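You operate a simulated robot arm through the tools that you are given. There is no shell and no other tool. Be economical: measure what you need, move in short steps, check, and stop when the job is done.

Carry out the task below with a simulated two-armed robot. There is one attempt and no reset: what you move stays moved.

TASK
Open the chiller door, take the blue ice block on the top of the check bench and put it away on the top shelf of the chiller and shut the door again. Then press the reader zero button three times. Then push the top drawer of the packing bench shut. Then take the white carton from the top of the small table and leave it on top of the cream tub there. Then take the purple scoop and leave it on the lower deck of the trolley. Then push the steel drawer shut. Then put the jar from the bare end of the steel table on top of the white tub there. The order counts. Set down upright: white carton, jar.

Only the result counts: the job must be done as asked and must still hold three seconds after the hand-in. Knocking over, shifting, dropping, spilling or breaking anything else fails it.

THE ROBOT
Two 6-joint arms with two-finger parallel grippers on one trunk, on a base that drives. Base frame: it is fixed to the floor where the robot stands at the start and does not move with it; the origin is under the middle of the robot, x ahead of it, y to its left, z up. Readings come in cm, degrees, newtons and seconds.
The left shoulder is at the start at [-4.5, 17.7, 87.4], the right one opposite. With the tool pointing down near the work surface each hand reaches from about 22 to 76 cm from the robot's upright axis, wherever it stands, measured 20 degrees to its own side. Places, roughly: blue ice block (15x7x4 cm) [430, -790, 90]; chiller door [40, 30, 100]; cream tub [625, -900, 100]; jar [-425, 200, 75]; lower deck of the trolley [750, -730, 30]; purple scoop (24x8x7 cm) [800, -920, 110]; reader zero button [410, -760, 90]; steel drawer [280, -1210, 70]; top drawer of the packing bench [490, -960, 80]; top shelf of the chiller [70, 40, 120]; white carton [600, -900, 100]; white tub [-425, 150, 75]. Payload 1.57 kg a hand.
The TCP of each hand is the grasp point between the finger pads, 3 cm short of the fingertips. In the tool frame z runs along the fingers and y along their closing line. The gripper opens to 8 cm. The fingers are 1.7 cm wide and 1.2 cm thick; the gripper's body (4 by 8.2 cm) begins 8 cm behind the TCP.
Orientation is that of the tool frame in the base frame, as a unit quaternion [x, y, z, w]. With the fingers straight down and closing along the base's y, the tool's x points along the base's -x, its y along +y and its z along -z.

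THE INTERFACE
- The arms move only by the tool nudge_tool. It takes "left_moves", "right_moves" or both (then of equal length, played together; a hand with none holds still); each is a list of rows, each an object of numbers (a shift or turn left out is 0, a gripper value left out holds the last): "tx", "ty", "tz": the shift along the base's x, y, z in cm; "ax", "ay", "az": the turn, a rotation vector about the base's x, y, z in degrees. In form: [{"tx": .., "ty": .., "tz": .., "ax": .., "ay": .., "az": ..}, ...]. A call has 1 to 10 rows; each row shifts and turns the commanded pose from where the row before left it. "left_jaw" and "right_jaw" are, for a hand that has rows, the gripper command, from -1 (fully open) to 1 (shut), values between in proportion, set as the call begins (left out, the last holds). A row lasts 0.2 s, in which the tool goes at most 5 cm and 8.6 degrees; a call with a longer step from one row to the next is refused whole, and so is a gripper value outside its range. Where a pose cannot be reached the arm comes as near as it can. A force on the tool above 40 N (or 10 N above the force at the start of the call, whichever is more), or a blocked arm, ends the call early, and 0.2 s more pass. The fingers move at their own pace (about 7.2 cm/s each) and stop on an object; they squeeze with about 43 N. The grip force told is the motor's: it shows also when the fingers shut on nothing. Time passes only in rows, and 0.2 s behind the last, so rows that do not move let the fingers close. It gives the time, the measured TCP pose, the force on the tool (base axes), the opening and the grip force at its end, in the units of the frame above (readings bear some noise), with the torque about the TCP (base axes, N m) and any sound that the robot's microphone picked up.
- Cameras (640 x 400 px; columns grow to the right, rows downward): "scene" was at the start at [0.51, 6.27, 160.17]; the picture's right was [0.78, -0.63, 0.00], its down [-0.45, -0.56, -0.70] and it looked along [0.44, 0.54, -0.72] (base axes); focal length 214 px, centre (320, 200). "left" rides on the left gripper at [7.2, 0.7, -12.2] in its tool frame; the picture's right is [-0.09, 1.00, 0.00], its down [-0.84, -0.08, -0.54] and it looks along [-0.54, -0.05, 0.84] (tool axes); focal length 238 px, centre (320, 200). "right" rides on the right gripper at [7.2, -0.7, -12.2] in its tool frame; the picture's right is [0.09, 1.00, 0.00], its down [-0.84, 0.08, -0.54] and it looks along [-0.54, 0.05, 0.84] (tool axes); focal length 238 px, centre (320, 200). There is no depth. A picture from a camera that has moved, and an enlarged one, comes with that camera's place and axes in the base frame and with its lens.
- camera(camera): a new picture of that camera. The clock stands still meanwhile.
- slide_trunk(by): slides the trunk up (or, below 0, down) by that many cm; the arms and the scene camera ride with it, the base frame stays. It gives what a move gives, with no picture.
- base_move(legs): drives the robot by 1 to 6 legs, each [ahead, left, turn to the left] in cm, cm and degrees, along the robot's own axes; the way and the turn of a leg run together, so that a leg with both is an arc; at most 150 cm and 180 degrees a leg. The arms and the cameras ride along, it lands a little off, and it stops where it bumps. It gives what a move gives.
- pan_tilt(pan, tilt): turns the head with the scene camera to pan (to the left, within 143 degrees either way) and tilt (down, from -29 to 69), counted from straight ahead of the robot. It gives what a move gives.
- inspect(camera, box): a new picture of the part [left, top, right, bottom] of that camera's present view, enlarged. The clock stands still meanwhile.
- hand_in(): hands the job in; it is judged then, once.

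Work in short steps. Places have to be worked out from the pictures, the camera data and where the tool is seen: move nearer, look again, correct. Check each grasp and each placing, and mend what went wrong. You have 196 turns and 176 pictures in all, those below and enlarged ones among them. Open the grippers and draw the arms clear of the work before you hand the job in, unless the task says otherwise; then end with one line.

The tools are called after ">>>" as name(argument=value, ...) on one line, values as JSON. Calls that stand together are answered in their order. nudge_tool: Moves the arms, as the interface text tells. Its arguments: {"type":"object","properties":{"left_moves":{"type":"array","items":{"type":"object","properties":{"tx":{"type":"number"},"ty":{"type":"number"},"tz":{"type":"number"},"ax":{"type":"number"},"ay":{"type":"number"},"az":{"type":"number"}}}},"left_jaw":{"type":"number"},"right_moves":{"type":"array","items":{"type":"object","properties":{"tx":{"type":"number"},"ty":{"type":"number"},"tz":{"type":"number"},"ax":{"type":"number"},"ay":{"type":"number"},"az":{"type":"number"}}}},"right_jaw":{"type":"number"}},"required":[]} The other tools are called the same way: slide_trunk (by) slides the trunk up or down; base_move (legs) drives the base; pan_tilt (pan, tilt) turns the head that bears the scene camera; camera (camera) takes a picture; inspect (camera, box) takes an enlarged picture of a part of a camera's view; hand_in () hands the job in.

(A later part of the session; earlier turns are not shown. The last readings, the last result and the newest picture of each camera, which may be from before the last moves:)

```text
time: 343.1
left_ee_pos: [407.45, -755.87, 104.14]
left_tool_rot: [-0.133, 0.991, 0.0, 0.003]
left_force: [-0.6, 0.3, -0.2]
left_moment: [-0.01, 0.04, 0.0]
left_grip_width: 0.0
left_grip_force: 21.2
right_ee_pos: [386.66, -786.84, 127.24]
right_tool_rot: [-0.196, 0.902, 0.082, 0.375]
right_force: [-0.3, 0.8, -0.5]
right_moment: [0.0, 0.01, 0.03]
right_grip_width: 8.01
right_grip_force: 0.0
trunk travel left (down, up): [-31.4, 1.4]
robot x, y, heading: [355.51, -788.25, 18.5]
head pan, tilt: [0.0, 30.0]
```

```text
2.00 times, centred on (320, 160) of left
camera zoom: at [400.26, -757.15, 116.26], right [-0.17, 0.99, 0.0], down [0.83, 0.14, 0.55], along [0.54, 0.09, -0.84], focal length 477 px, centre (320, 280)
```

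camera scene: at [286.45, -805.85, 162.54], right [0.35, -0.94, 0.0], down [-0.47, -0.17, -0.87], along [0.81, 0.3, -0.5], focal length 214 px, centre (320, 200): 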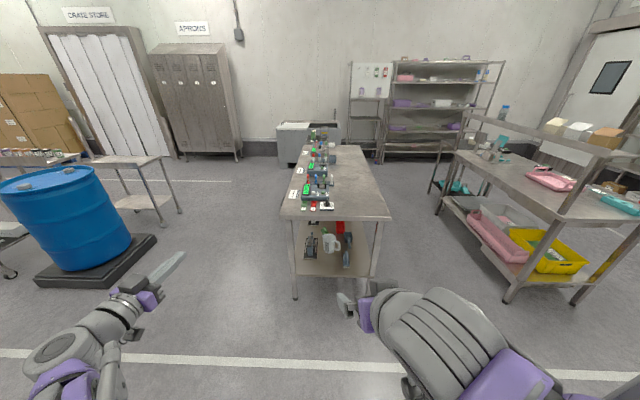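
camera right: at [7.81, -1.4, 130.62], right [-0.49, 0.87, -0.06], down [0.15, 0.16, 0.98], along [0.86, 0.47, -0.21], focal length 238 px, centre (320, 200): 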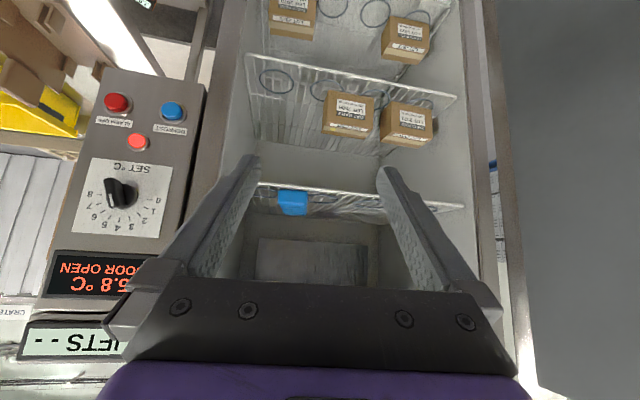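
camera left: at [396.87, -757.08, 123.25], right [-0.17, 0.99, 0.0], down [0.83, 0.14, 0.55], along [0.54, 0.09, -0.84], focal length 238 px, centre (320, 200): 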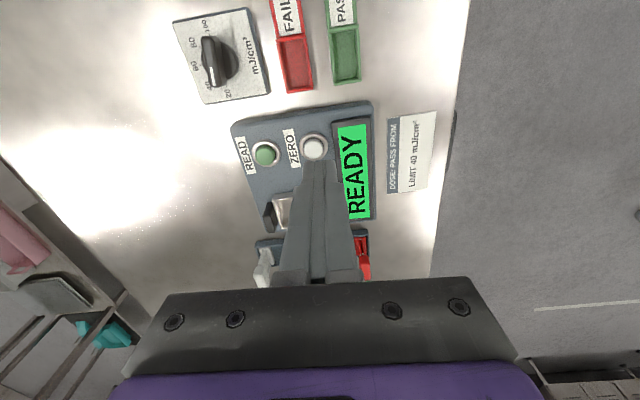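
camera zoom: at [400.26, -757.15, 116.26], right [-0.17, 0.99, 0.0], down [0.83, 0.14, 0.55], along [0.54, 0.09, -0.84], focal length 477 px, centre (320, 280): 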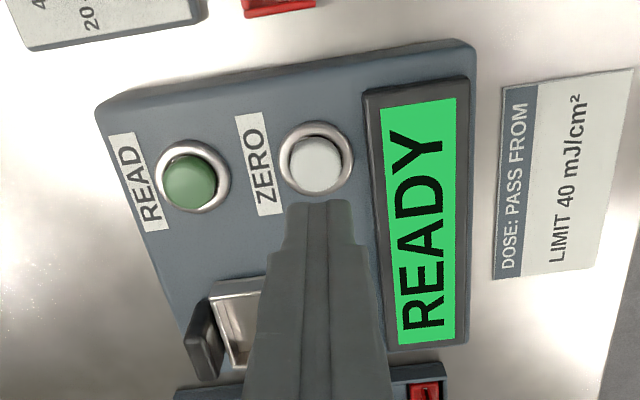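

>>> nudge_tool(left_moves=[{"tx": 0.4, "ty": -0.2, "tz": -3}, {"tz": -1}, {"tz": -0.5}])

>>> inspect(camera="left", box=[200, 60, 440, 260])

```text
time: 343.9
left_ee_pos: [407.83, -756.16, 99.71]
left_tool_rot: [-0.132, 0.991, 0.0, 0.003]
left_force: [-0.4, -1.1, 0.6]
left_moment: [0.05, -0.02, 0.0]
left_grip_width: 0.0
left_grip_force: 21.4
right_ee_pos: [386.72, -786.92, 127.19]
right_tool_rot: [-0.197, 0.902, 0.081, 0.375]
right_force: [0.0, -0.1, 0.4]
right_moment: [0.0, 0.0, 0.0]
right_grip_width: 8.01
right_grip_force: 0.0
trunk travel left (down, up): [-31.4, 1.4]
robot x, y, heading: [355.34, -788.01, 18.2]
head pan, tilt: [0.0, 30.0]
```

```text
2.00 times, centred on (320, 160) of left
camera zoom: at [400.64, -757.42, 111.78], right [-0.17, 0.99, 0.0], down [0.83, 0.14, 0.55], along [0.54, 0.09, -0.84], focal length 477 px, centre (320, 280)
```

zoom: 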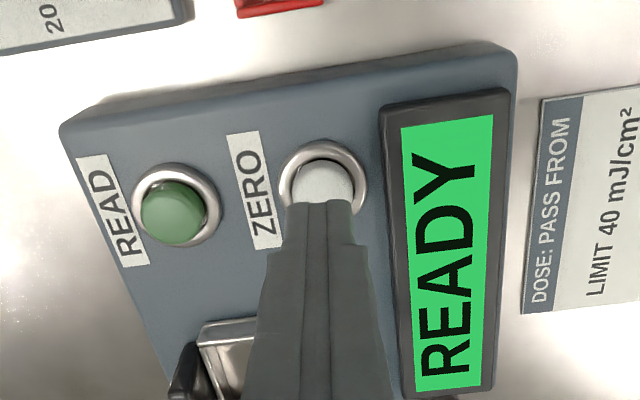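

Aligned. First press.

>>> nudge_tool(left_moves=[{"tz": -0.6}, {"tz": -0.5}, {"tz": -0.4}, {"tz": -0.4}])

>>> inspect(camera="left", box=[200, 60, 440, 260])

```text
time: 344.9
left_ee_pos: [407.6, -756.18, 97.68]
left_tool_rot: [-0.132, 0.991, 0.0, 0.002]
left_force: [0.3, 0.2, 0.6]
left_moment: [0.01, -0.01, 0.02]
left_grip_width: 0.0
left_grip_force: 21.6
right_ee_pos: [386.6, -786.83, 127.2]
right_tool_rot: [-0.197, 0.903, 0.081, 0.374]
right_force: [0.1, 0.0, 0.4]
right_moment: [0.03, -0.01, -0.01]
right_grip_width: 8.01
right_grip_force: 0.1
trunk travel left (down, up): [-31.4, 1.4]
robot x, y, heading: [355.62, -788.08, 18.7]
head pan, tilt: [0.0, 30.0]
```

```text
2.00 times, centred on (320, 160) of left
camera zoom: at [400.59, -757.38, 109.88], right [-0.17, 0.99, 0.0], down [0.83, 0.14, 0.55], along [0.54, 0.09, -0.84], focal length 477 px, centre (320, 280)
```

zoom: 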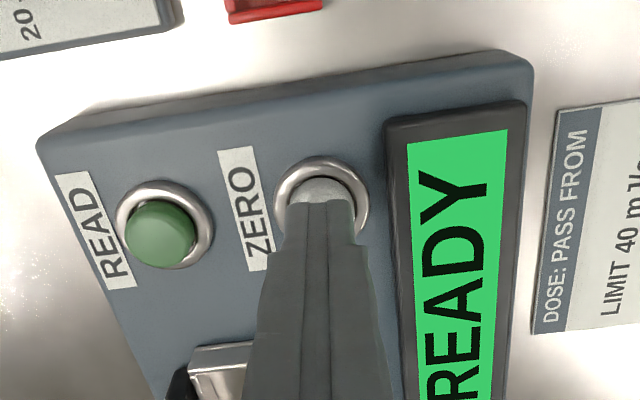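

>>> nudge_tool(left_moves=[{"tz": -0.3}, {"tz": -0.3}, {"tz": -0.3}])

>>> inspect(camera="left", box=[200, 60, 440, 260])

```text
time: 345.7
left_ee_pos: [407.73, -756.08, 96.88]
left_tool_rot: [-0.132, 0.991, 0.0, 0.002]
left_force: [-0.7, 0.5, 0.1]
left_moment: [-0.02, 0.01, -0.04]
left_grip_width: 0.03
left_grip_force: 21.7
right_ee_pos: [386.56, -786.93, 127.21]
right_tool_rot: [-0.197, 0.903, 0.082, 0.374]
right_force: [0.6, 0.2, -0.7]
right_moment: [0.02, -0.02, 0.01]
right_grip_width: 8.0
right_grip_force: 0.0
trunk travel left (down, up): [-31.4, 1.4]
robot x, y, heading: [355.66, -788.08, 18.4]
head pan, tilt: [0.0, 30.0]
```

```text
2.00 times, centred on (320, 160) of left
camera zoom: at [400.61, -757.41, 108.97], right [-0.17, 0.99, 0.0], down [0.83, 0.14, 0.55], along [0.54, 0.09, -0.84], focal length 477 px, centre (320, 280)
```

zoom: 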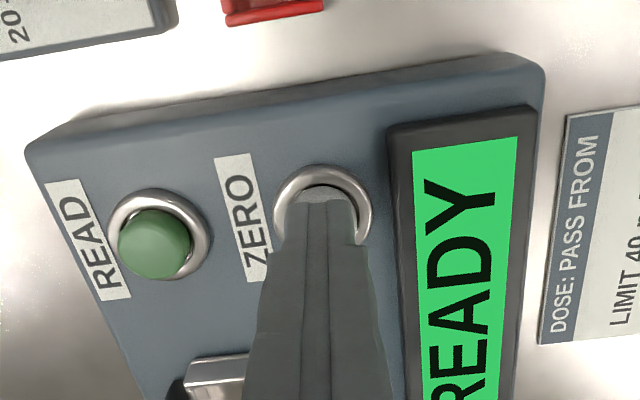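

>>> nudge_tool(left_moves=[{"tz": -0.3}, {"tz": -0.3}, {"tz": -0.3}])

>>> nudge_tool(left_moves=[{"tz": -0.3}, {"tz": -0.3}])

```text
time: 346.5
left_ee_pos: [407.64, -756.16, 95.94]
left_tool_rot: [-0.132, 0.991, -0.001, 0.003]
left_force: [1.2, 0.4, 2.9]
left_moment: [0.03, -0.01, 0.01]
left_grip_width: 0.0
left_grip_force: 21.2
right_ee_pos: [386.66, -786.84, 127.31]
right_tool_rot: [-0.196, 0.902, 0.081, 0.375]
right_force: [0.1, 1.0, 0.4]
right_moment: [0.02, 0.02, 0.0]
right_grip_width: 7.97
right_grip_force: 0.0
trunk travel left (down, up): [-31.4, 1.4]
robot x, y, heading: [355.43, -788.03, 18.6]
head pan, tilt: [0.0, 30.0]
```

```text
time: 347.1
left_ee_pos: [407.7, -756.07, 95.56]
left_tool_rot: [-0.133, 0.991, 0.0, 0.003]
left_force: [2.1, 1.8, 10.0]
left_moment: [0.02, -0.08, 0.01]
left_grip_width: 0.01
left_grip_force: 21.3
right_ee_pos: [386.58, -786.82, 127.32]
right_tool_rot: [-0.197, 0.902, 0.082, 0.376]
right_force: [-0.5, -0.4, -0.2]
right_moment: [0.01, 0.02, -0.04]
right_grip_width: 8.01
right_grip_force: 0.1
trunk travel left (down, up): [-31.4, 1.4]
robot x, y, heading: [355.78, -788.01, 18.4]
head pan, tilt: [0.0, 30.0]
heard: click
```

A click: first press done. I lift to release and look at the display.

>>> nudge_tool(left_moves=[{"tz": 0.6}, {"tz": 0.9}, {"tz": 0.5}])

>>> inspect(camera="left", box=[200, 60, 440, 260])

```text
time: 347.9
left_ee_pos: [407.6, -756.14, 97.38]
left_tool_rot: [-0.133, 0.991, 0.001, 0.002]
left_force: [0.0, 0.6, 0.2]
left_moment: [0.0, -0.01, 0.01]
left_grip_width: 0.0
left_grip_force: 21.0
right_ee_pos: [386.71, -786.81, 127.1]
right_tool_rot: [-0.196, 0.903, 0.081, 0.374]
right_force: [0.0, 0.9, 0.0]
right_moment: [-0.02, 0.01, 0.01]
right_grip_width: 8.02
right_grip_force: 0.0
trunk travel left (down, up): [-31.4, 1.4]
robot x, y, heading: [355.45, -787.81, 18.5]
head pan, tilt: [0.0, 30.0]
```

```text
2.00 times, centred on (320, 160) of left
camera zoom: at [400.56, -757.43, 109.51], right [-0.17, 0.99, 0.0], down [0.83, 0.14, 0.55], along [0.54, 0.09, -0.84], focal length 477 px, centre (320, 280)
```

zoom: 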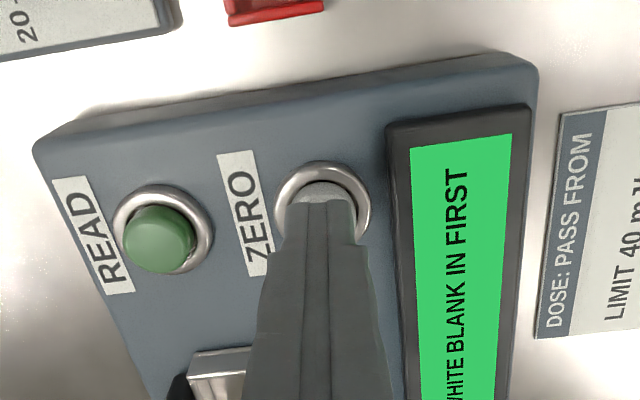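

The press registered. I repeat twice with the same stroke.

>>> nudge_tool(left_moves=[{"tz": -0.8}, {"tz": -0.6}, {"tz": -0.3}, {"tz": -0.3}])

>>> nudge_tool(left_moves=[{"tz": 0.6}, {"tz": 0.9}, {"tz": 0.5}])

>>> nudge_tool(left_moves=[{"tz": -0.8}, {"tz": -0.6}, {"tz": -0.3}, {"tz": -0.3}])

```text
time: 348.9
left_ee_pos: [407.73, -756.11, 95.5]
left_tool_rot: [-0.133, 0.991, 0.001, 0.003]
left_force: [4.5, 2.1, 10.9]
left_moment: [0.03, -0.05, -0.02]
left_grip_width: 0.03
left_grip_force: 21.8
right_ee_pos: [386.65, -786.85, 127.11]
right_tool_rot: [-0.197, 0.902, 0.082, 0.375]
right_force: [0.6, -0.3, 0.2]
right_moment: [-0.02, 0.01, -0.01]
right_grip_width: 7.99
right_grip_force: 0.1
trunk travel left (down, up): [-31.4, 1.4]
robot x, y, heading: [355.62, -787.93, 18.4]
head pan, tilt: [0.0, 30.0]
heard: click
```

```text
time: 349.7
left_ee_pos: [407.67, -756.08, 97.43]
left_tool_rot: [-0.132, 0.991, 0.001, 0.002]
left_force: [0.7, -0.3, 0.2]
left_moment: [-0.03, 0.01, 0.0]
left_grip_width: 0.02
left_grip_force: 21.4
right_ee_pos: [386.76, -786.97, 127.2]
right_tool_rot: [-0.198, 0.902, 0.082, 0.375]
right_force: [0.5, 0.3, 0.7]
right_moment: [0.02, -0.01, 0.05]
right_grip_width: 7.98
right_grip_force: 0.0
trunk travel left (down, up): [-31.4, 1.4]
robot x, y, heading: [355.53, -787.92, 18.4]
head pan, tilt: [0.0, 30.0]
```

```text
time: 350.7
left_ee_pos: [407.58, -756.18, 95.5]
left_tool_rot: [-0.132, 0.991, 0.001, 0.004]
left_force: [1.9, 1.0, 11.1]
left_moment: [0.04, -0.05, -0.01]
left_grip_width: 0.0
left_grip_force: 21.2
right_ee_pos: [386.67, -786.84, 127.17]
right_tool_rot: [-0.198, 0.902, 0.084, 0.375]
right_force: [-0.2, 0.0, 0.9]
right_moment: [-0.01, -0.02, 0.0]
right_grip_width: 7.97
right_grip_force: 0.1
trunk travel left (down, up): [-31.4, 1.4]
robot x, y, heading: [355.44, -788.18, 18.3]
head pan, tilt: [0.0, 30.0]
heard: click
```

Three clicks heard. I raise the hand and look toward the packing bench for its top drawer.

>>> nudge_tool(left_moves=[{"tz": 2}, {"tz": 4}, {"tz": 4}, {"tz": 4}, {"tz": 4}, {"tz": 4}, {"tx": -4, "ty": -1}, {"tx": -4, "ty": -1}, {"tx": -4, "ty": -1}])

>>> base_move(legs=[[-50, 0, 0]])

>>> pan_tilt(pan=-50, tilt=22)

>>> camera(camera="scene")

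```text
time: 352.7
left_ee_pos: [395.52, -759.08, 117.36]
left_tool_rot: [-0.132, 0.991, 0.001, 0.004]
left_force: [-0.2, 0.6, 0.2]
left_moment: [0.01, -0.04, -0.01]
left_grip_width: 0.0
left_grip_force: 21.7
right_ee_pos: [386.56, -786.87, 127.16]
right_tool_rot: [-0.197, 0.902, 0.082, 0.376]
right_force: [0.6, 0.0, 0.0]
right_moment: [-0.01, 0.02, 0.01]
right_grip_width: 8.02
right_grip_force: 0.0
trunk travel left (down, up): [-31.4, 1.4]
robot x, y, heading: [355.36, -788.22, 18.4]
head pan, tilt: [0.0, 30.0]
```

```text
time: 355.6
left_ee_pos: [348.9, -774.62, 117.38]
left_tool_rot: [-0.132, 0.991, 0.0, 0.002]
left_force: [-0.4, 0.4, -0.7]
left_moment: [0.02, 0.03, 0.0]
left_grip_width: 0.02
left_grip_force: 21.2
right_ee_pos: [339.63, -802.48, 127.2]
right_tool_rot: [-0.198, 0.902, 0.083, 0.374]
right_force: [-0.3, -0.1, 0.2]
right_moment: [-0.02, 0.03, 0.02]
right_grip_width: 8.01
right_grip_force: 0.0
trunk travel left (down, up): [-31.4, 1.4]
robot x, y, heading: [308.64, -803.45, 18.4]
head pan, tilt: [0.0, 30.0]
```

```text
time: 356.8
left_ee_pos: [348.77, -774.78, 117.29]
left_tool_rot: [-0.133, 0.991, 0.0, 0.003]
left_force: [-0.4, -0.5, 1.0]
left_moment: [-0.04, 0.01, 0.02]
left_grip_width: 0.0
left_grip_force: 21.8
right_ee_pos: [339.59, -802.38, 127.31]
right_tool_rot: [-0.197, 0.902, 0.082, 0.374]
right_force: [-0.1, -0.1, -0.1]
right_moment: [-0.02, 0.02, 0.0]
right_grip_width: 8.02
right_grip_force: 0.1
trunk travel left (down, up): [-31.4, 1.4]
robot x, y, heading: [308.36, -803.5, 18.6]
head pan, tilt: [-50.0, 22.0]
```

```text
97 pictures are left
camera scene: at [312.13, -810.03, 163.82], right [-0.52, -0.85, 0.0], down [-0.32, 0.2, -0.93], along [0.79, -0.48, -0.37], focal length 214 px, centre (320, 200)
```

scene: 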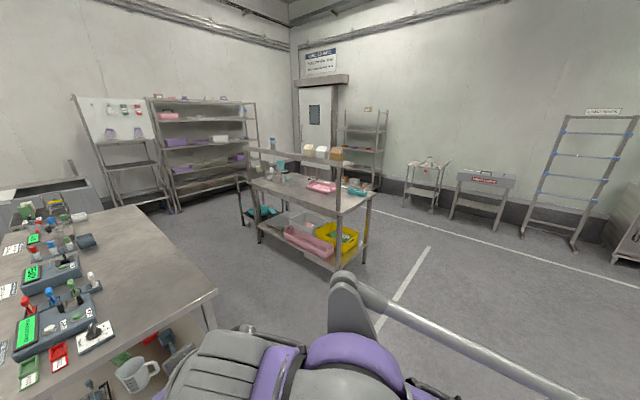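

Working out positions, the drawer is on the far long side of the packing bench (facing away from the check bench). I drive along the right side past the bench's end and look.

>>> base_move(legs=[[0, -130, 0], [0, -120, 0]])

>>> pan_tilt(pan=10, tilt=22)

>>> camera(camera="scene")

```text
time: 378.8
left_ee_pos: [428.34, -1010.98, 117.4]
left_tool_rot: [-0.129, 0.992, 0.0, 0.002]
left_force: [0.5, -0.7, -0.1]
left_moment: [0.02, 0.01, -0.01]
left_grip_width: 0.02
left_grip_force: 21.5
right_ee_pos: [419.2, -1038.76, 127.25]
right_tool_rot: [-0.193, 0.903, 0.08, 0.375]
right_force: [-0.7, -0.2, 0.2]
right_moment: [-0.03, -0.01, 0.0]
right_grip_width: 7.97
right_grip_force: 0.1
trunk travel left (down, up): [-31.4, 1.4]
robot x, y, heading: [388.14, -1040.18, 18.5]
head pan, tilt: [-50.0, 22.0]
```

```text
time: 380.1
left_ee_pos: [428.39, -1010.96, 117.39]
left_tool_rot: [-0.129, 0.992, 0.001, 0.003]
left_force: [-0.6, 0.5, -0.9]
left_moment: [0.02, 0.01, -0.04]
left_grip_width: 0.0
left_grip_force: 21.4
right_ee_pos: [419.22, -1038.7, 127.23]
right_tool_rot: [-0.195, 0.903, 0.081, 0.375]
right_force: [0.7, 0.9, -0.4]
right_moment: [-0.04, 0.01, 0.04]
right_grip_width: 7.98
right_grip_force: 0.0
trunk travel left (down, up): [-31.4, 1.4]
robot x, y, heading: [387.69, -1040.51, 18.4]
head pan, tilt: [10.0, 22.0]
```

```text
96 pictures are left
camera scene: at [391.9, -1036.86, 163.82], right [0.47, -0.88, 0.0], down [-0.33, -0.18, -0.93], along [0.82, 0.44, -0.37], focal length 214 px, centre (320, 200)
```

scene: 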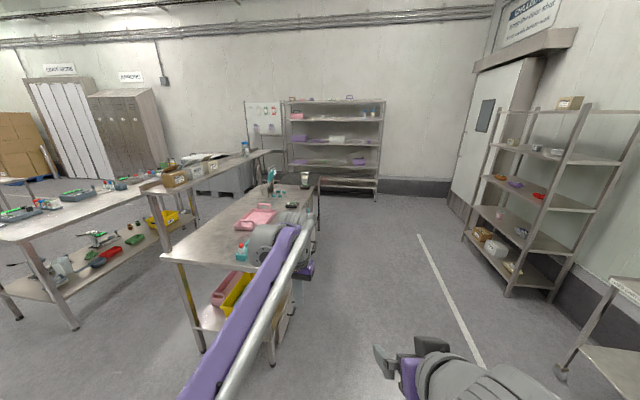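

I drive alongside the bench's far side and turn to face it.

>>> base_move(legs=[[120, -30, 0], [0, 0, 90]])

>>> pan_tilt(pan=-5, tilt=32)

>>> camera(camera="scene")

```text
time: 390.2
left_ee_pos: [483.47, -990.35, 117.31]
left_tool_rot: [0.793, -0.61, -0.002, -0.002]
left_force: [-0.4, -0.7, -0.8]
left_moment: [-0.03, 0.01, -0.01]
left_grip_width: 0.0
left_grip_force: 21.0
right_ee_pos: [511.22, -999.49, 127.24]
right_tool_rot: [0.776, -0.501, -0.322, -0.208]
right_force: [-0.2, 0.6, 0.7]
right_moment: [-0.02, 0.0, -0.01]
right_grip_width: 8.02
right_grip_force: 0.1
trunk travel left (down, up): [-31.4, 1.4]
robot x, y, heading: [512.55, -1030.49, 108.2]
head pan, tilt: [10.0, 22.0]
```

```text
time: 390.9
left_ee_pos: [483.33, -990.25, 117.38]
left_tool_rot: [0.793, -0.609, -0.002, -0.002]
left_force: [-0.1, 0.5, 0.2]
left_moment: [-0.03, -0.01, -0.01]
left_grip_width: 0.01
left_grip_force: 21.6
right_ee_pos: [511.16, -999.52, 127.23]
right_tool_rot: [0.777, -0.5, -0.322, -0.207]
right_force: [0.1, 0.1, 0.7]
right_moment: [0.03, -0.02, -0.04]
right_grip_width: 7.98
right_grip_force: 0.1
trunk travel left (down, up): [-31.4, 1.4]
robot x, y, heading: [512.02, -1030.45, 108.1]
head pan, tilt: [-5.0, 32.0]
```

```text
95 pictures are left
camera scene: at [511.37, -1026.03, 162.23], right [0.97, 0.23, 0.0], down [0.12, -0.52, -0.85], along [-0.19, 0.83, -0.53], focal length 214 px, centre (320, 200)
```

scene: 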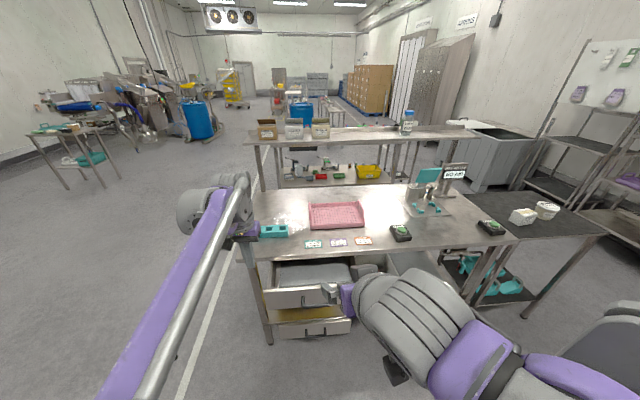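

I can see the drawers under the bench and, to the right, the small table with the white carton and cream tub. I zoom on the drawers.

>>> inspect(camera="scene", box=[220, 210, 420, 350])

```text
2.86 times, centred on (320, 280) of scene
camera zoom: at [511.37, -1026.03, 162.23], right [0.97, 0.23, 0.0], down [0.12, -0.52, -0.85], along [-0.19, 0.83, -0.53], focal length 613 px, centre (320, -29)
```

zoom: 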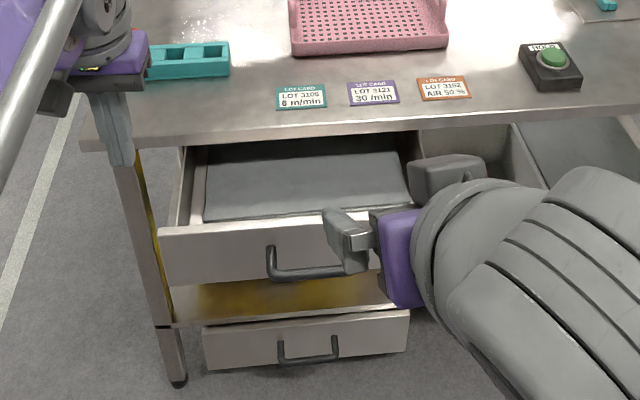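

Top drawer front is near (497, −970, 70–79), about 13 cm out. I level the left fist at z≈78 in front of it, above the handle, and move the right hand aside.

>>> nudge_tool(left_moves=[{"tz": -4}, {"tz": -4}, {"tz": -3, "ax": 7.6, "ay": 2.5}, {"tz": -3, "ax": 7.6, "ay": 2.5}, {"tz": -3, "ax": 7.6, "ay": 2.5}, {"tz": -3, "ax": 7.6, "ay": 2.5}, {"tz": -3, "ax": 7.6, "ay": 2.5}, {"tz": -3, "ax": 7.6, "ay": 2.5}], right_moves=[{"tx": 3.5, "ty": 1, "tz": 1}, {"tx": 3.5, "ty": 1, "tz": 1}, {"tx": 3.5, "ty": 1, "tz": 1}, {"tx": 3.5, "ty": 1, "tz": 1}, {"tx": 3.5, "ty": 1, "tz": 1}, {}, {}, {}])

>>> nudge_tool(left_moves=[{"tz": -3, "tx": 3, "ax": 7.6, "ay": 2.5}, {"tz": -3, "tx": 3, "ax": 7.6, "ay": 2.5}, {"tz": -3, "tx": 3, "ax": 7.6, "ay": 2.5}, {"tz": -2, "tx": 3, "ax": 7.6, "ay": 2.5}, {"tx": 3, "ax": 7.6, "ay": 2.5}])

>>> camera(camera="scene")

>>> camera(camera="left")

```text
time: 392.7
left_ee_pos: [483.3, -990.27, 91.34]
left_tool_rot: [0.724, -0.555, -0.339, -0.231]
left_force: [0.0, 1.0, 0.6]
left_moment: [0.03, 0.01, -0.01]
left_grip_width: 0.0
left_grip_force: 21.1
right_ee_pos: [528.65, -994.43, 132.25]
right_tool_rot: [0.776, -0.501, -0.322, -0.207]
right_force: [-0.1, 0.8, 0.8]
right_moment: [0.02, 0.02, -0.01]
right_grip_width: 8.01
right_grip_force: 0.1
trunk travel left (down, up): [-31.4, 1.4]
robot x, y, heading: [511.92, -1030.66, 108.2]
head pan, tilt: [-5.0, 32.0]
```

```text
time: 393.9
left_ee_pos: [498.98, -979.51, 94.37]
left_tool_rot: [-0.569, 0.437, 0.576, 0.393]
left_force: [0.1, -0.8, 0.3]
left_moment: [0.02, 0.01, -0.01]
left_grip_width: 0.0
left_grip_force: 21.1
left hand out of reach, approached as far as the arm can: row 2, 3, 4, 5
right_ee_pos: [528.72, -994.47, 132.27]
right_tool_rot: [0.776, -0.501, -0.322, -0.207]
right_force: [0.5, -0.8, 0.1]
right_moment: [-0.03, 0.01, 0.01]
right_grip_width: 7.99
right_grip_force: 0.0
trunk travel left (down, up): [-31.4, 1.4]
robot x, y, heading: [512.18, -1030.9, 108.1]
head pan, tilt: [-5.0, 32.0]
```

```text
93 pictures are left
camera scene: at [511.48, -1026.0, 162.23], right [0.97, 0.23, 0.0], down [0.12, -0.52, -0.85], along [-0.19, 0.83, -0.53], focal length 214 px, centre (320, 200)
```

scene: 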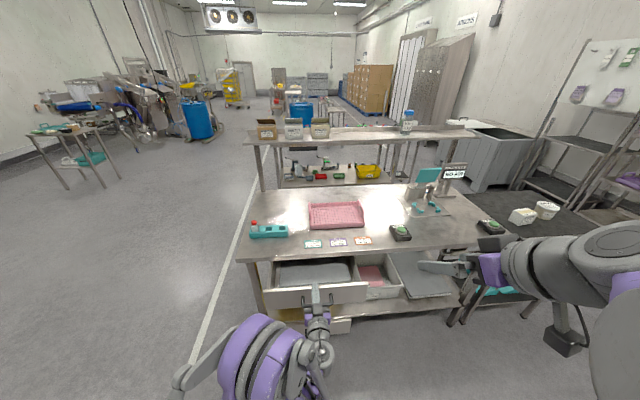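

```text
92 pictures are left
camera left: at [501.94, -991.64, 87.45], right [-0.94, -0.31, 0.15], down [0.28, -0.45, 0.85], along [-0.19, 0.84, 0.51], focal length 238 px, centre (320, 200)
```

left: 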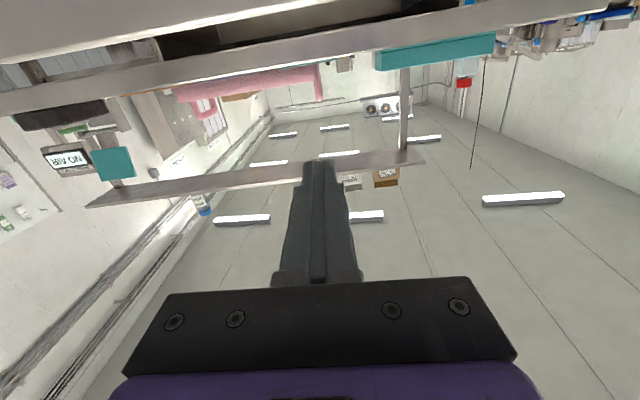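

The arm can't go lower when level, so I slide the trunk down 17 cm.

>>> slide_trunk(by=-17)

>>> camera(camera="scene")

>>> camera(camera="left")

```text
time: 395.3
left_ee_pos: [498.91, -979.75, 81.43]
left_tool_rot: [-0.564, 0.439, 0.582, 0.388]
left_force: [2.5, -0.3, 23.5]
left_moment: [0.67, 0.15, 0.04]
left_grip_width: 0.02
left_grip_force: 21.5
right_ee_pos: [528.86, -994.61, 118.92]
right_tool_rot: [0.776, -0.501, -0.322, -0.208]
right_force: [-0.1, -0.2, -0.2]
right_moment: [-0.01, -0.01, 0.01]
right_grip_width: 8.0
right_grip_force: 0.1
trunk travel left (down, up): [-18.2, 14.6]
robot x, y, heading: [512.62, -1030.79, 108.1]
head pan, tilt: [-5.0, 32.0]
stopped: the force on the tool passed its limit at 99 N (the readings are from after the stop); the commanded pose is now the measured one
```

```text
91 pictures are left
camera scene: at [511.28, -1025.68, 148.54], right [0.97, 0.23, 0.0], down [0.12, -0.51, -0.85], along [-0.19, 0.83, -0.53], focal length 214 px, centre (320, 200)
```

scene: 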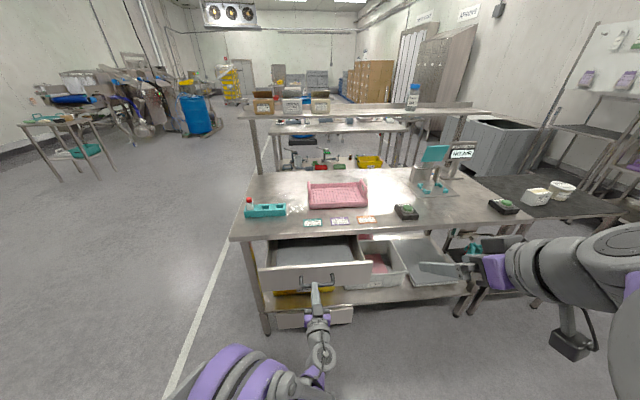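

```text
90 pictures are left
camera left: at [501.75, -991.85, 74.46], right [-0.94, -0.31, 0.16], down [0.3, -0.46, 0.84], along [-0.18, 0.84, 0.52], focal length 238 px, centre (320, 200)
```

left: 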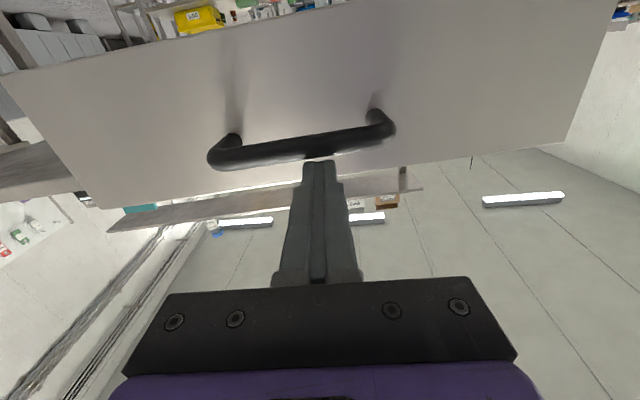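

The fist rests on top of the drawer's handle, facing the front panel. I lift 0.8 cm and push forward gently.

>>> nudge_tool(left_moves=[{"tz": 0.8}, {"tx": -0.3, "ty": 0.95}, {"tx": -0.3, "ty": 0.95}, {"tx": -0.3, "ty": 0.95}])

>>> camera(camera="left")

```text
time: 396.3
left_ee_pos: [498.01, -976.64, 81.95]
left_tool_rot: [-0.566, 0.438, 0.581, 0.389]
left_force: [-0.1, 0.9, 1.0]
left_moment: [0.0, -0.01, 0.0]
left_grip_width: 0.0
left_grip_force: 21.4
right_ee_pos: [528.76, -994.48, 118.9]
right_tool_rot: [0.776, -0.501, -0.322, -0.208]
right_force: [0.6, 0.0, 0.2]
right_moment: [-0.02, -0.02, 0.0]
right_grip_width: 8.0
right_grip_force: 0.0
trunk travel left (down, up): [-18.2, 14.6]
robot x, y, heading: [512.21, -1030.72, 108.3]
head pan, tilt: [-5.0, 32.0]
```

```text
89 pictures are left
camera left: at [500.77, -988.86, 75.17], right [-0.94, -0.31, 0.16], down [0.29, -0.45, 0.84], along [-0.19, 0.84, 0.52], focal length 238 px, centre (320, 200)
```

left: 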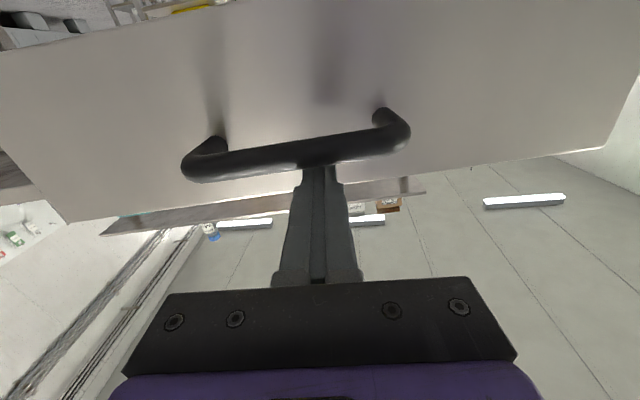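

The tip is between the bar and the panel's top edge, as wanted. I push on along the drawer axis.

>>> nudge_tool(left_moves=[{"tx": -0.4, "ty": 1.4}, {"tx": -0.4, "ty": 1.4}, {"tx": -0.4, "ty": 1.4}, {"tx": -0.4, "ty": 1.4}, {"tx": -0.4, "ty": 1.4}, {"tx": -0.4, "ty": 1.4}])

>>> camera(camera="left")

>>> camera(camera="scene")

```text
time: 397.7
left_ee_pos: [495.54, -968.21, 82.19]
left_tool_rot: [-0.565, 0.439, 0.581, 0.389]
left_force: [0.0, 0.2, 0.1]
left_moment: [0.01, -0.01, -0.01]
left_grip_width: 0.0
left_grip_force: 21.7
right_ee_pos: [528.7, -994.46, 118.95]
right_tool_rot: [0.776, -0.5, -0.323, -0.208]
right_force: [0.9, 0.5, 0.2]
right_moment: [-0.01, 0.03, -0.02]
right_grip_width: 8.0
right_grip_force: 0.0
trunk travel left (down, up): [-18.2, 14.6]
robot x, y, heading: [512.55, -1030.86, 108.1]
head pan, tilt: [-5.0, 32.0]
```

```text
88 pictures are left
camera left: at [498.36, -980.44, 75.24], right [-0.94, -0.31, 0.16], down [0.29, -0.45, 0.84], along [-0.18, 0.84, 0.52], focal length 238 px, centre (320, 200)
```

left: 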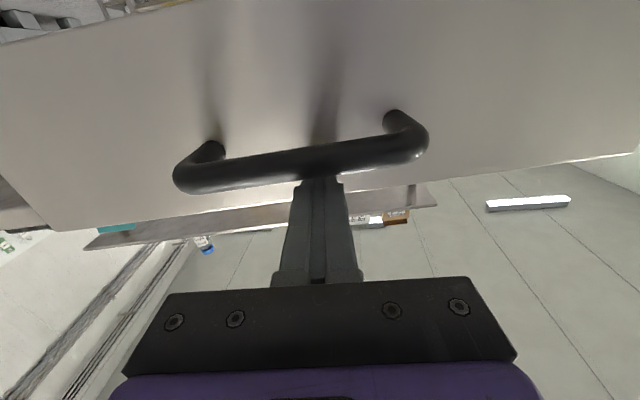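

```text
87 pictures are left
camera scene: at [511.19, -1025.45, 148.59], right [0.97, 0.23, 0.0], down [0.12, -0.52, -0.85], along [-0.19, 0.83, -0.53], focal length 214 px, centre (320, 200)
```

scene: 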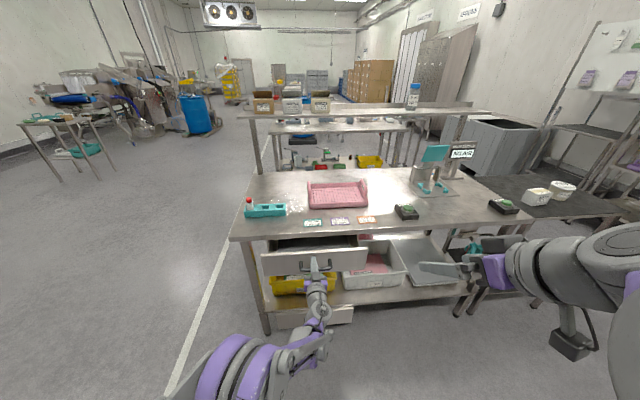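

The drawer is moving in. I continue until it stops.

>>> nudge_tool(left_moves=[{"tx": -0.4, "ty": 1.2}, {"tx": -0.4, "ty": 1.2}, {"tx": -0.4, "ty": 1.2}, {"tx": -0.4, "ty": 1.2}, {"tx": -0.4, "ty": 1.2}, {"tx": -0.4, "ty": 1.2}, {"tx": -0.4, "ty": 1.2}, {"tx": -0.4, "ty": 1.2}, {"tx": -0.4, "ty": 1.2}, {"tx": -0.4, "ty": 1.2}])

>>> inspect(camera="scene", box=[220, 190, 420, 340])

```text
time: 399.6
left_ee_pos: [492.39, -958.85, 82.05]
left_tool_rot: [-0.565, 0.438, 0.581, 0.389]
left_force: [2.3, -11.4, 2.7]
left_moment: [0.17, 0.0, 0.06]
left_grip_width: 0.01
left_grip_force: 21.8
right_ee_pos: [528.73, -994.54, 118.88]
right_tool_rot: [0.777, -0.5, -0.322, -0.207]
right_force: [0.8, 0.8, -0.4]
right_moment: [-0.02, 0.0, 0.01]
right_grip_width: 8.0
right_grip_force: 0.1
trunk travel left (down, up): [-18.2, 14.6]
robot x, y, heading: [512.61, -1030.93, 108.3]
head pan, tilt: [-5.0, 32.0]
stopped in row 9 (left hand): the force on the tool passed its limit at 71 N (the readings are from after the stop); the commanded pose is now the measured one
```

```text
2.67 times, centred on (320, 265) of scene
camera zoom: at [511.21, -1025.53, 148.6], right [0.97, 0.23, 0.0], down [0.12, -0.52, -0.85], along [-0.19, 0.83, -0.53], focal length 572 px, centre (320, 27)
```

zoom: 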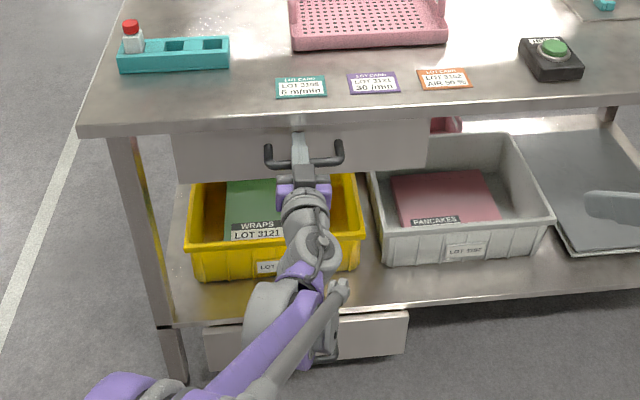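

The drawer is home (firm stop at 71 N, front under the bench edge). I withdraw, raise the trunk back, and drive right toward the small table.

>>> nudge_tool(left_moves=[{"tx": 0.3, "ty": -1}, {"tx": 1.2, "ty": -3.8}, {"tx": 1.2, "ty": -3.8}, {"tx": 1.2, "ty": -3.8}, {"tx": 1.2, "ty": -3.8}, {"tx": 1.2, "ty": -3.8}])

>>> slide_trunk(by=13)

>>> base_move(legs=[[-8, 0, 0], [0, -118, 0]])

>>> pan_tilt(pan=0, tilt=32)

>>> camera(camera="scene")

```text
time: 401.0
left_ee_pos: [498.74, -978.99, 82.14]
left_tool_rot: [-0.565, 0.438, 0.581, 0.389]
left_force: [0.1, -0.6, 0.3]
left_moment: [0.02, 0.01, 0.02]
left_grip_width: 0.0
left_grip_force: 21.4
right_ee_pos: [528.71, -994.51, 118.97]
right_tool_rot: [0.777, -0.5, -0.322, -0.207]
right_force: [0.3, 0.1, -1.1]
right_moment: [0.03, 0.01, -0.01]
right_grip_width: 8.03
right_grip_force: 0.1
trunk travel left (down, up): [-18.2, 14.6]
robot x, y, heading: [512.37, -1030.53, 108.2]
head pan, tilt: [-5.0, 32.0]
```

```text
time: 402.5
left_ee_pos: [498.71, -978.96, 95.04]
left_tool_rot: [-0.565, 0.438, 0.581, 0.389]
left_force: [0.3, 0.1, 0.6]
left_moment: [0.03, 0.01, 0.0]
left_grip_width: 0.01
left_grip_force: 21.3
right_ee_pos: [528.7, -994.5, 131.85]
right_tool_rot: [0.776, -0.501, -0.321, -0.208]
right_force: [-0.5, -1.0, 0.4]
right_moment: [0.0, -0.02, 0.0]
right_grip_width: 7.99
right_grip_force: 0.0
trunk travel left (down, up): [-31.2, 1.6]
robot x, y, heading: [512.39, -1030.62, 108.2]
head pan, tilt: [-5.0, 32.0]
```

```text
time: 413.8
left_ee_pos: [613.17, -949.91, 95.13]
left_tool_rot: [-0.563, 0.441, 0.58, 0.391]
left_force: [-0.5, 0.3, -0.3]
left_moment: [0.02, -0.01, -0.02]
left_grip_width: 0.01
left_grip_force: 21.5
right_ee_pos: [643.19, -965.67, 131.82]
right_tool_rot: [0.775, -0.503, -0.321, -0.208]
right_force: [0.9, 0.4, -0.6]
right_moment: [-0.04, -0.04, -0.01]
right_grip_width: 8.0
right_grip_force: 0.0
trunk travel left (down, up): [-31.2, 1.6]
robot x, y, heading: [626.69, -1001.77, 107.9]
head pan, tilt: [-5.0, 32.0]
```

```text
time: 414.4
left_ee_pos: [613.2, -949.93, 95.09]
left_tool_rot: [-0.563, 0.44, 0.58, 0.39]
left_force: [0.1, -0.8, -0.6]
left_moment: [0.02, -0.01, -0.01]
left_grip_width: 0.01
left_grip_force: 20.6
right_ee_pos: [643.07, -965.66, 131.93]
right_tool_rot: [0.776, -0.503, -0.321, -0.208]
right_force: [0.2, 0.1, -0.4]
right_moment: [0.03, -0.03, -0.02]
right_grip_width: 8.02
right_grip_force: 0.1
trunk travel left (down, up): [-31.2, 1.6]
robot x, y, heading: [626.7, -1001.91, 108.2]
head pan, tilt: [0.0, 32.0]
```

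```text
85 pictures are left
camera scene: at [624.88, -997.43, 162.03], right [0.95, 0.31, 0.0], down [0.16, -0.5, -0.85], along [-0.26, 0.81, -0.53], focal length 214 px, centre (320, 200)
```

scene: 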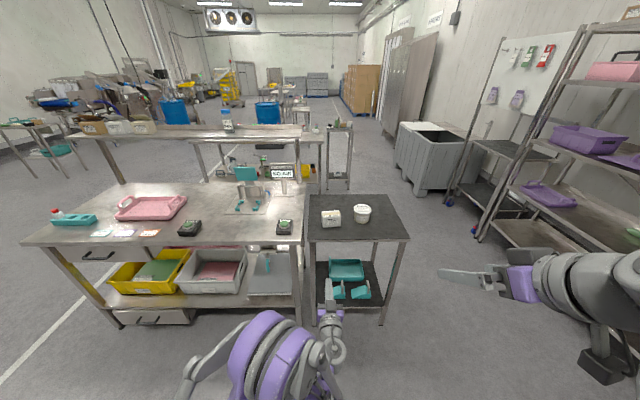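

Carton and tub are on the black table ahead. I tuck the left hand up and out of the way, set the right hand pointing down, and zoom in.

>>> nudge_tool(left_moves=[{"tz": 4, "tx": -3}, {"tz": 4, "tx": -3}, {"tz": 4, "tx": -3}, {"tz": 4, "tx": -3, "ax": -7.6, "ay": -2.5}, {"tz": 4, "tx": -3, "ax": -7.6, "ay": -2.5}, {"tz": 4, "tx": -3, "ax": -7.6, "ay": -2.5}, {"tz": 4, "ax": -7.6, "ay": -2.5}, {"tz": 4, "ax": -7.6, "ay": -2.5}], right_moves=[{"ax": -7.13, "ay": -2.33}, {"ax": -7.13, "ay": -2.33}, {"ax": -7.13, "ay": -2.33}, {"ax": -7.13, "ay": -2.33}, {"ax": -7.13, "ay": -2.33}, {"ax": -7.13, "ay": -2.33}, {}, {}])

>>> base_move(legs=[[36, 2, 0]])

>>> camera(camera="right")

>>> camera(camera="scene")

```text
time: 416.2
left_ee_pos: [595.1, -949.87, 127.14]
left_tool_rot: [0.719, -0.56, -0.342, -0.23]
left_force: [0.0, -0.3, 0.5]
left_moment: [-0.01, -0.03, 0.0]
left_grip_width: 0.0
left_grip_force: 21.5
right_ee_pos: [643.08, -965.62, 131.82]
right_tool_rot: [0.83, -0.557, -0.02, 0.031]
right_force: [0.5, 0.2, 0.1]
right_moment: [-0.01, 0.03, -0.04]
right_grip_width: 8.0
right_grip_force: 0.1
trunk travel left (down, up): [-31.2, 1.6]
robot x, y, heading: [626.49, -1001.69, 108.0]
head pan, tilt: [0.0, 32.0]
```

```text
time: 418.6
left_ee_pos: [582.17, -916.38, 127.09]
left_tool_rot: [0.718, -0.561, -0.342, -0.231]
left_force: [-0.4, -0.5, 0.4]
left_moment: [0.02, 0.01, -0.03]
left_grip_width: 0.01
left_grip_force: 21.8
right_ee_pos: [630.27, -932.31, 131.93]
right_tool_rot: [0.83, -0.557, -0.021, 0.031]
right_force: [-0.7, 0.2, 0.7]
right_moment: [-0.01, 0.01, -0.01]
right_grip_width: 8.0
right_grip_force: 0.0
trunk travel left (down, up): [-31.2, 1.6]
robot x, y, heading: [613.49, -968.41, 107.7]
head pan, tilt: [0.0, 32.0]
```

```text
84 pictures are left
camera right: at [634.36, -938.36, 143.93], right [-0.88, -0.46, 0.07], down [-0.35, 0.76, 0.55], along [-0.31, 0.46, -0.83], focal length 238 px, centre (320, 200)
```

right: 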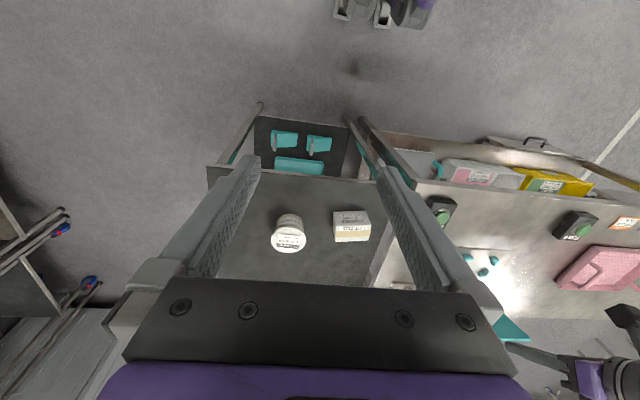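

```text
83 pictures are left
camera scene: at [611.98, -963.95, 162.02], right [0.95, 0.31, 0.0], down [0.16, -0.5, -0.85], along [-0.26, 0.81, -0.53], focal length 214 px, centre (320, 200)
```

scene: 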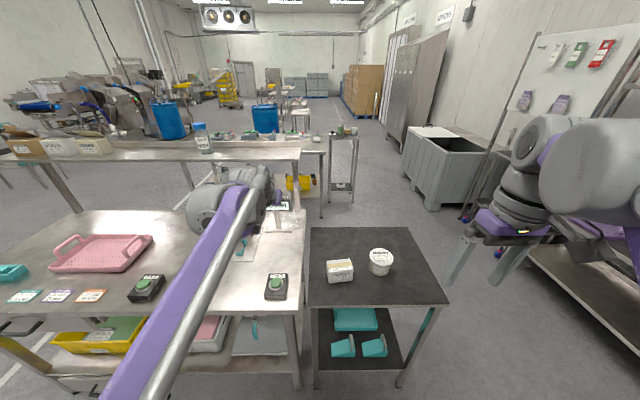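

>>> inspect(camera="scene", box=[300, 220, 440, 320])

>>> inspect(camera="right", box=[220, 170, 420, 290])

```text
4.00 times, centred on (370, 270) of scene
camera zoom: at [611.98, -963.95, 162.02], right [0.95, 0.31, 0.0], down [0.16, -0.5, -0.85], along [-0.26, 0.81, -0.53], focal length 858 px, centre (120, -80)
```

zoom: 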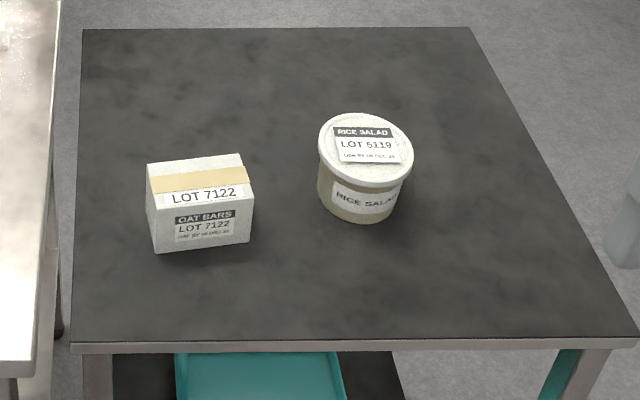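

```text
3.20 times, centred on (320, 230) of right
camera zoom: at [634.36, -938.36, 143.93], right [-0.88, -0.46, 0.07], down [-0.35, 0.76, 0.55], along [-0.31, 0.46, -0.83], focal length 763 px, centre (320, 104)
```

zoom: 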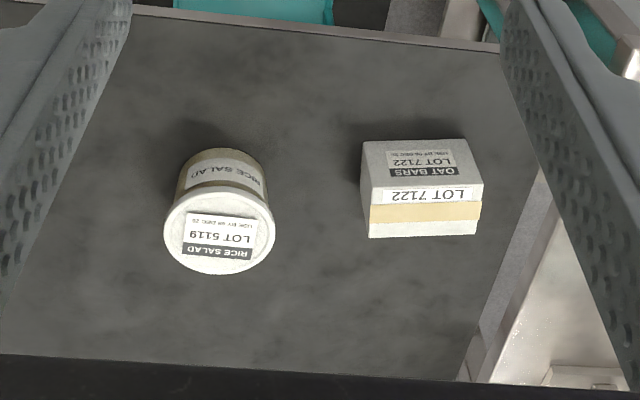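

The carton is about 10.5 × 6 × 7 cm with its narrow dimension fore-and-aft, turned about 13°. I yaw the right hand about −77° while moving above it.

>>> nudge_tool(right_moves=[{"ax": 1.7, "ay": -3.9}, {"tx": -3, "ty": 3, "az": -8.5}, {"tx": -3, "ty": 3, "az": -8.5}, {"tx": -3, "ty": 3, "az": -8.5}, {"tx": -3, "ty": 3, "az": -8.5}, {"tx": -3, "ty": 3, "az": -8.5}, {"tx": -3, "ty": 3, "az": -8.5}, {"tx": -3, "ty": 3, "az": -8.5}, {"tx": -3, "ty": 3, "az": -8.5}, {"tx": -2, "ty": 3, "az": -8.5}], right_jaw=-1)

>>> camera(camera="right")

```text
time: 420.8
left_ee_pos: [582.32, -916.76, 127.34]
left_tool_rot: [0.718, -0.56, -0.343, -0.231]
left_force: [0.7, 0.2, 0.7]
left_moment: [0.04, 0.03, 0.02]
left_grip_width: 0.01
left_grip_force: 21.5
right_ee_pos: [608.45, -914.85, 125.29]
right_tool_rot: [-0.306, 0.952, 0.002, 0.001]
right_force: [0.4, -0.8, -0.3]
right_moment: [0.05, 0.02, 0.02]
right_grip_width: 7.97
right_grip_force: 0.0
right hand out of reach, approached as far as the arm can: row 7, 8, 9, 10
trunk travel left (down, up): [-31.2, 1.6]
robot x, y, heading: [613.62, -968.32, 107.8]
head pan, tilt: [0.0, 32.0]
```

```text
80 pictures are left
camera right: at [602.89, -919.75, 137.4], right [-0.66, 0.76, 0.0], down [0.63, 0.55, 0.55], along [0.41, 0.36, -0.84], focal length 238 px, centre (320, 200)
```

right: 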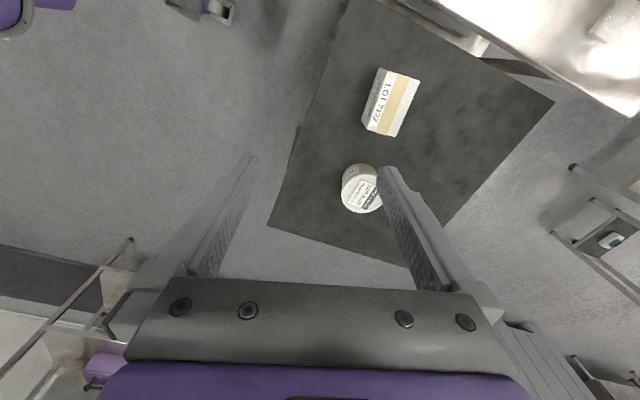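

The hand ran out of reach. Carton centre is ~(601, −904), long axis at ~28°. I drive 14 cm closer and re-aim.

>>> base_move(legs=[[13, 0, 0]])

>>> nudge_tool(right_moves=[{"tx": -1.5, "ty": -1.5, "az": -4, "tz": -3}, {"tx": -1.5, "ty": -1.5, "az": -4, "tz": -3}, {"tz": -3}])

>>> camera(camera="right")

```text
time: 422.0
left_ee_pos: [578.34, -904.28, 127.08]
left_tool_rot: [0.718, -0.561, -0.342, -0.231]
left_force: [-0.2, -0.5, -0.4]
left_moment: [0.02, 0.01, -0.01]
left_grip_width: 0.01
left_grip_force: 21.5
right_ee_pos: [604.39, -902.58, 125.27]
right_tool_rot: [-0.307, 0.952, 0.0, 0.002]
right_force: [0.7, 0.1, -0.1]
right_moment: [0.01, -0.01, 0.02]
right_grip_width: 8.03
right_grip_force: 0.0
trunk travel left (down, up): [-31.2, 1.6]
robot x, y, heading: [609.64, -956.12, 107.9]
head pan, tilt: [0.0, 32.0]
```

```text
time: 422.8
left_ee_pos: [578.28, -904.18, 127.08]
left_tool_rot: [0.718, -0.561, -0.342, -0.231]
left_force: [-0.5, 0.1, 0.4]
left_moment: [0.03, 0.02, -0.02]
left_grip_width: 0.0
left_grip_force: 21.4
right_ee_pos: [601.43, -905.36, 116.22]
right_tool_rot: [-0.239, 0.971, 0.001, 0.002]
right_force: [-0.4, -0.6, -0.9]
right_moment: [0.0, 0.01, 0.02]
right_grip_width: 8.02
right_grip_force: 0.0
trunk travel left (down, up): [-31.2, 1.6]
robot x, y, heading: [610.01, -955.87, 107.9]
head pan, tilt: [0.0, 32.0]
```

```text
79 pictures are left
camera right: at [595.29, -909.37, 128.23], right [-0.54, 0.84, 0.0], down [0.7, 0.46, 0.55], along [0.46, 0.3, -0.84], focal length 238 px, centre (320, 200)
```

right: 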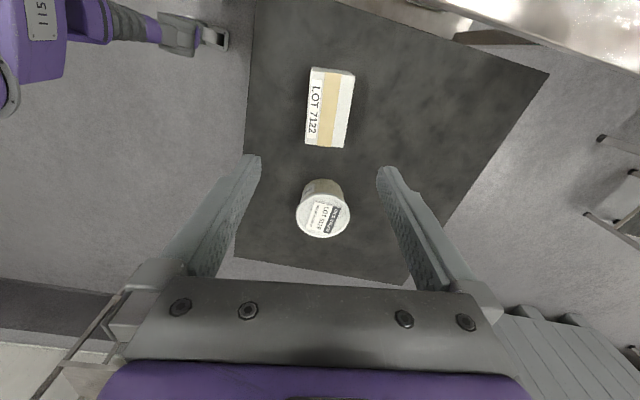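

Aligned in yaw; the carton is 1.8 cm off toward the far finger, and its top is at z≈90. I correct and lower.

>>> nudge_tool(right_moves=[{"tx": -0.8, "ty": 1.6, "tz": -3}, {"tz": -4}, {"tz": -4}, {"tz": -4}, {"tz": -2}])

>>> camera(camera="right")

```text
time: 424.0
left_ee_pos: [578.33, -904.2, 127.12]
left_tool_rot: [0.718, -0.56, -0.342, -0.23]
left_force: [0.9, -0.1, -0.5]
left_moment: [0.02, -0.03, -0.01]
left_grip_width: 0.02
left_grip_force: 21.5
right_ee_pos: [600.65, -903.82, 99.28]
right_tool_rot: [-0.241, 0.971, 0.0, 0.002]
right_force: [-0.3, -0.2, -0.2]
right_moment: [0.04, 0.01, -0.02]
right_grip_width: 8.0
right_grip_force: 0.0
trunk travel left (down, up): [-31.2, 1.6]
robot x, y, heading: [610.1, -955.95, 107.8]
head pan, tilt: [0.0, 32.0]
```

```text
78 pictures are left
camera right: at [594.49, -907.79, 111.36], right [-0.55, 0.84, 0.0], down [0.7, 0.46, 0.55], along [0.46, 0.3, -0.84], focal length 238 px, centre (320, 200)
```

right: 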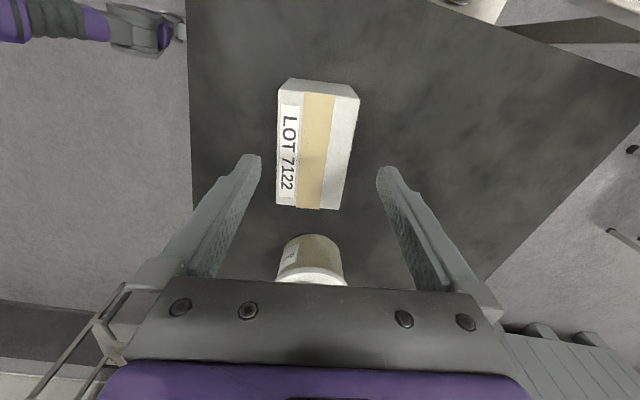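

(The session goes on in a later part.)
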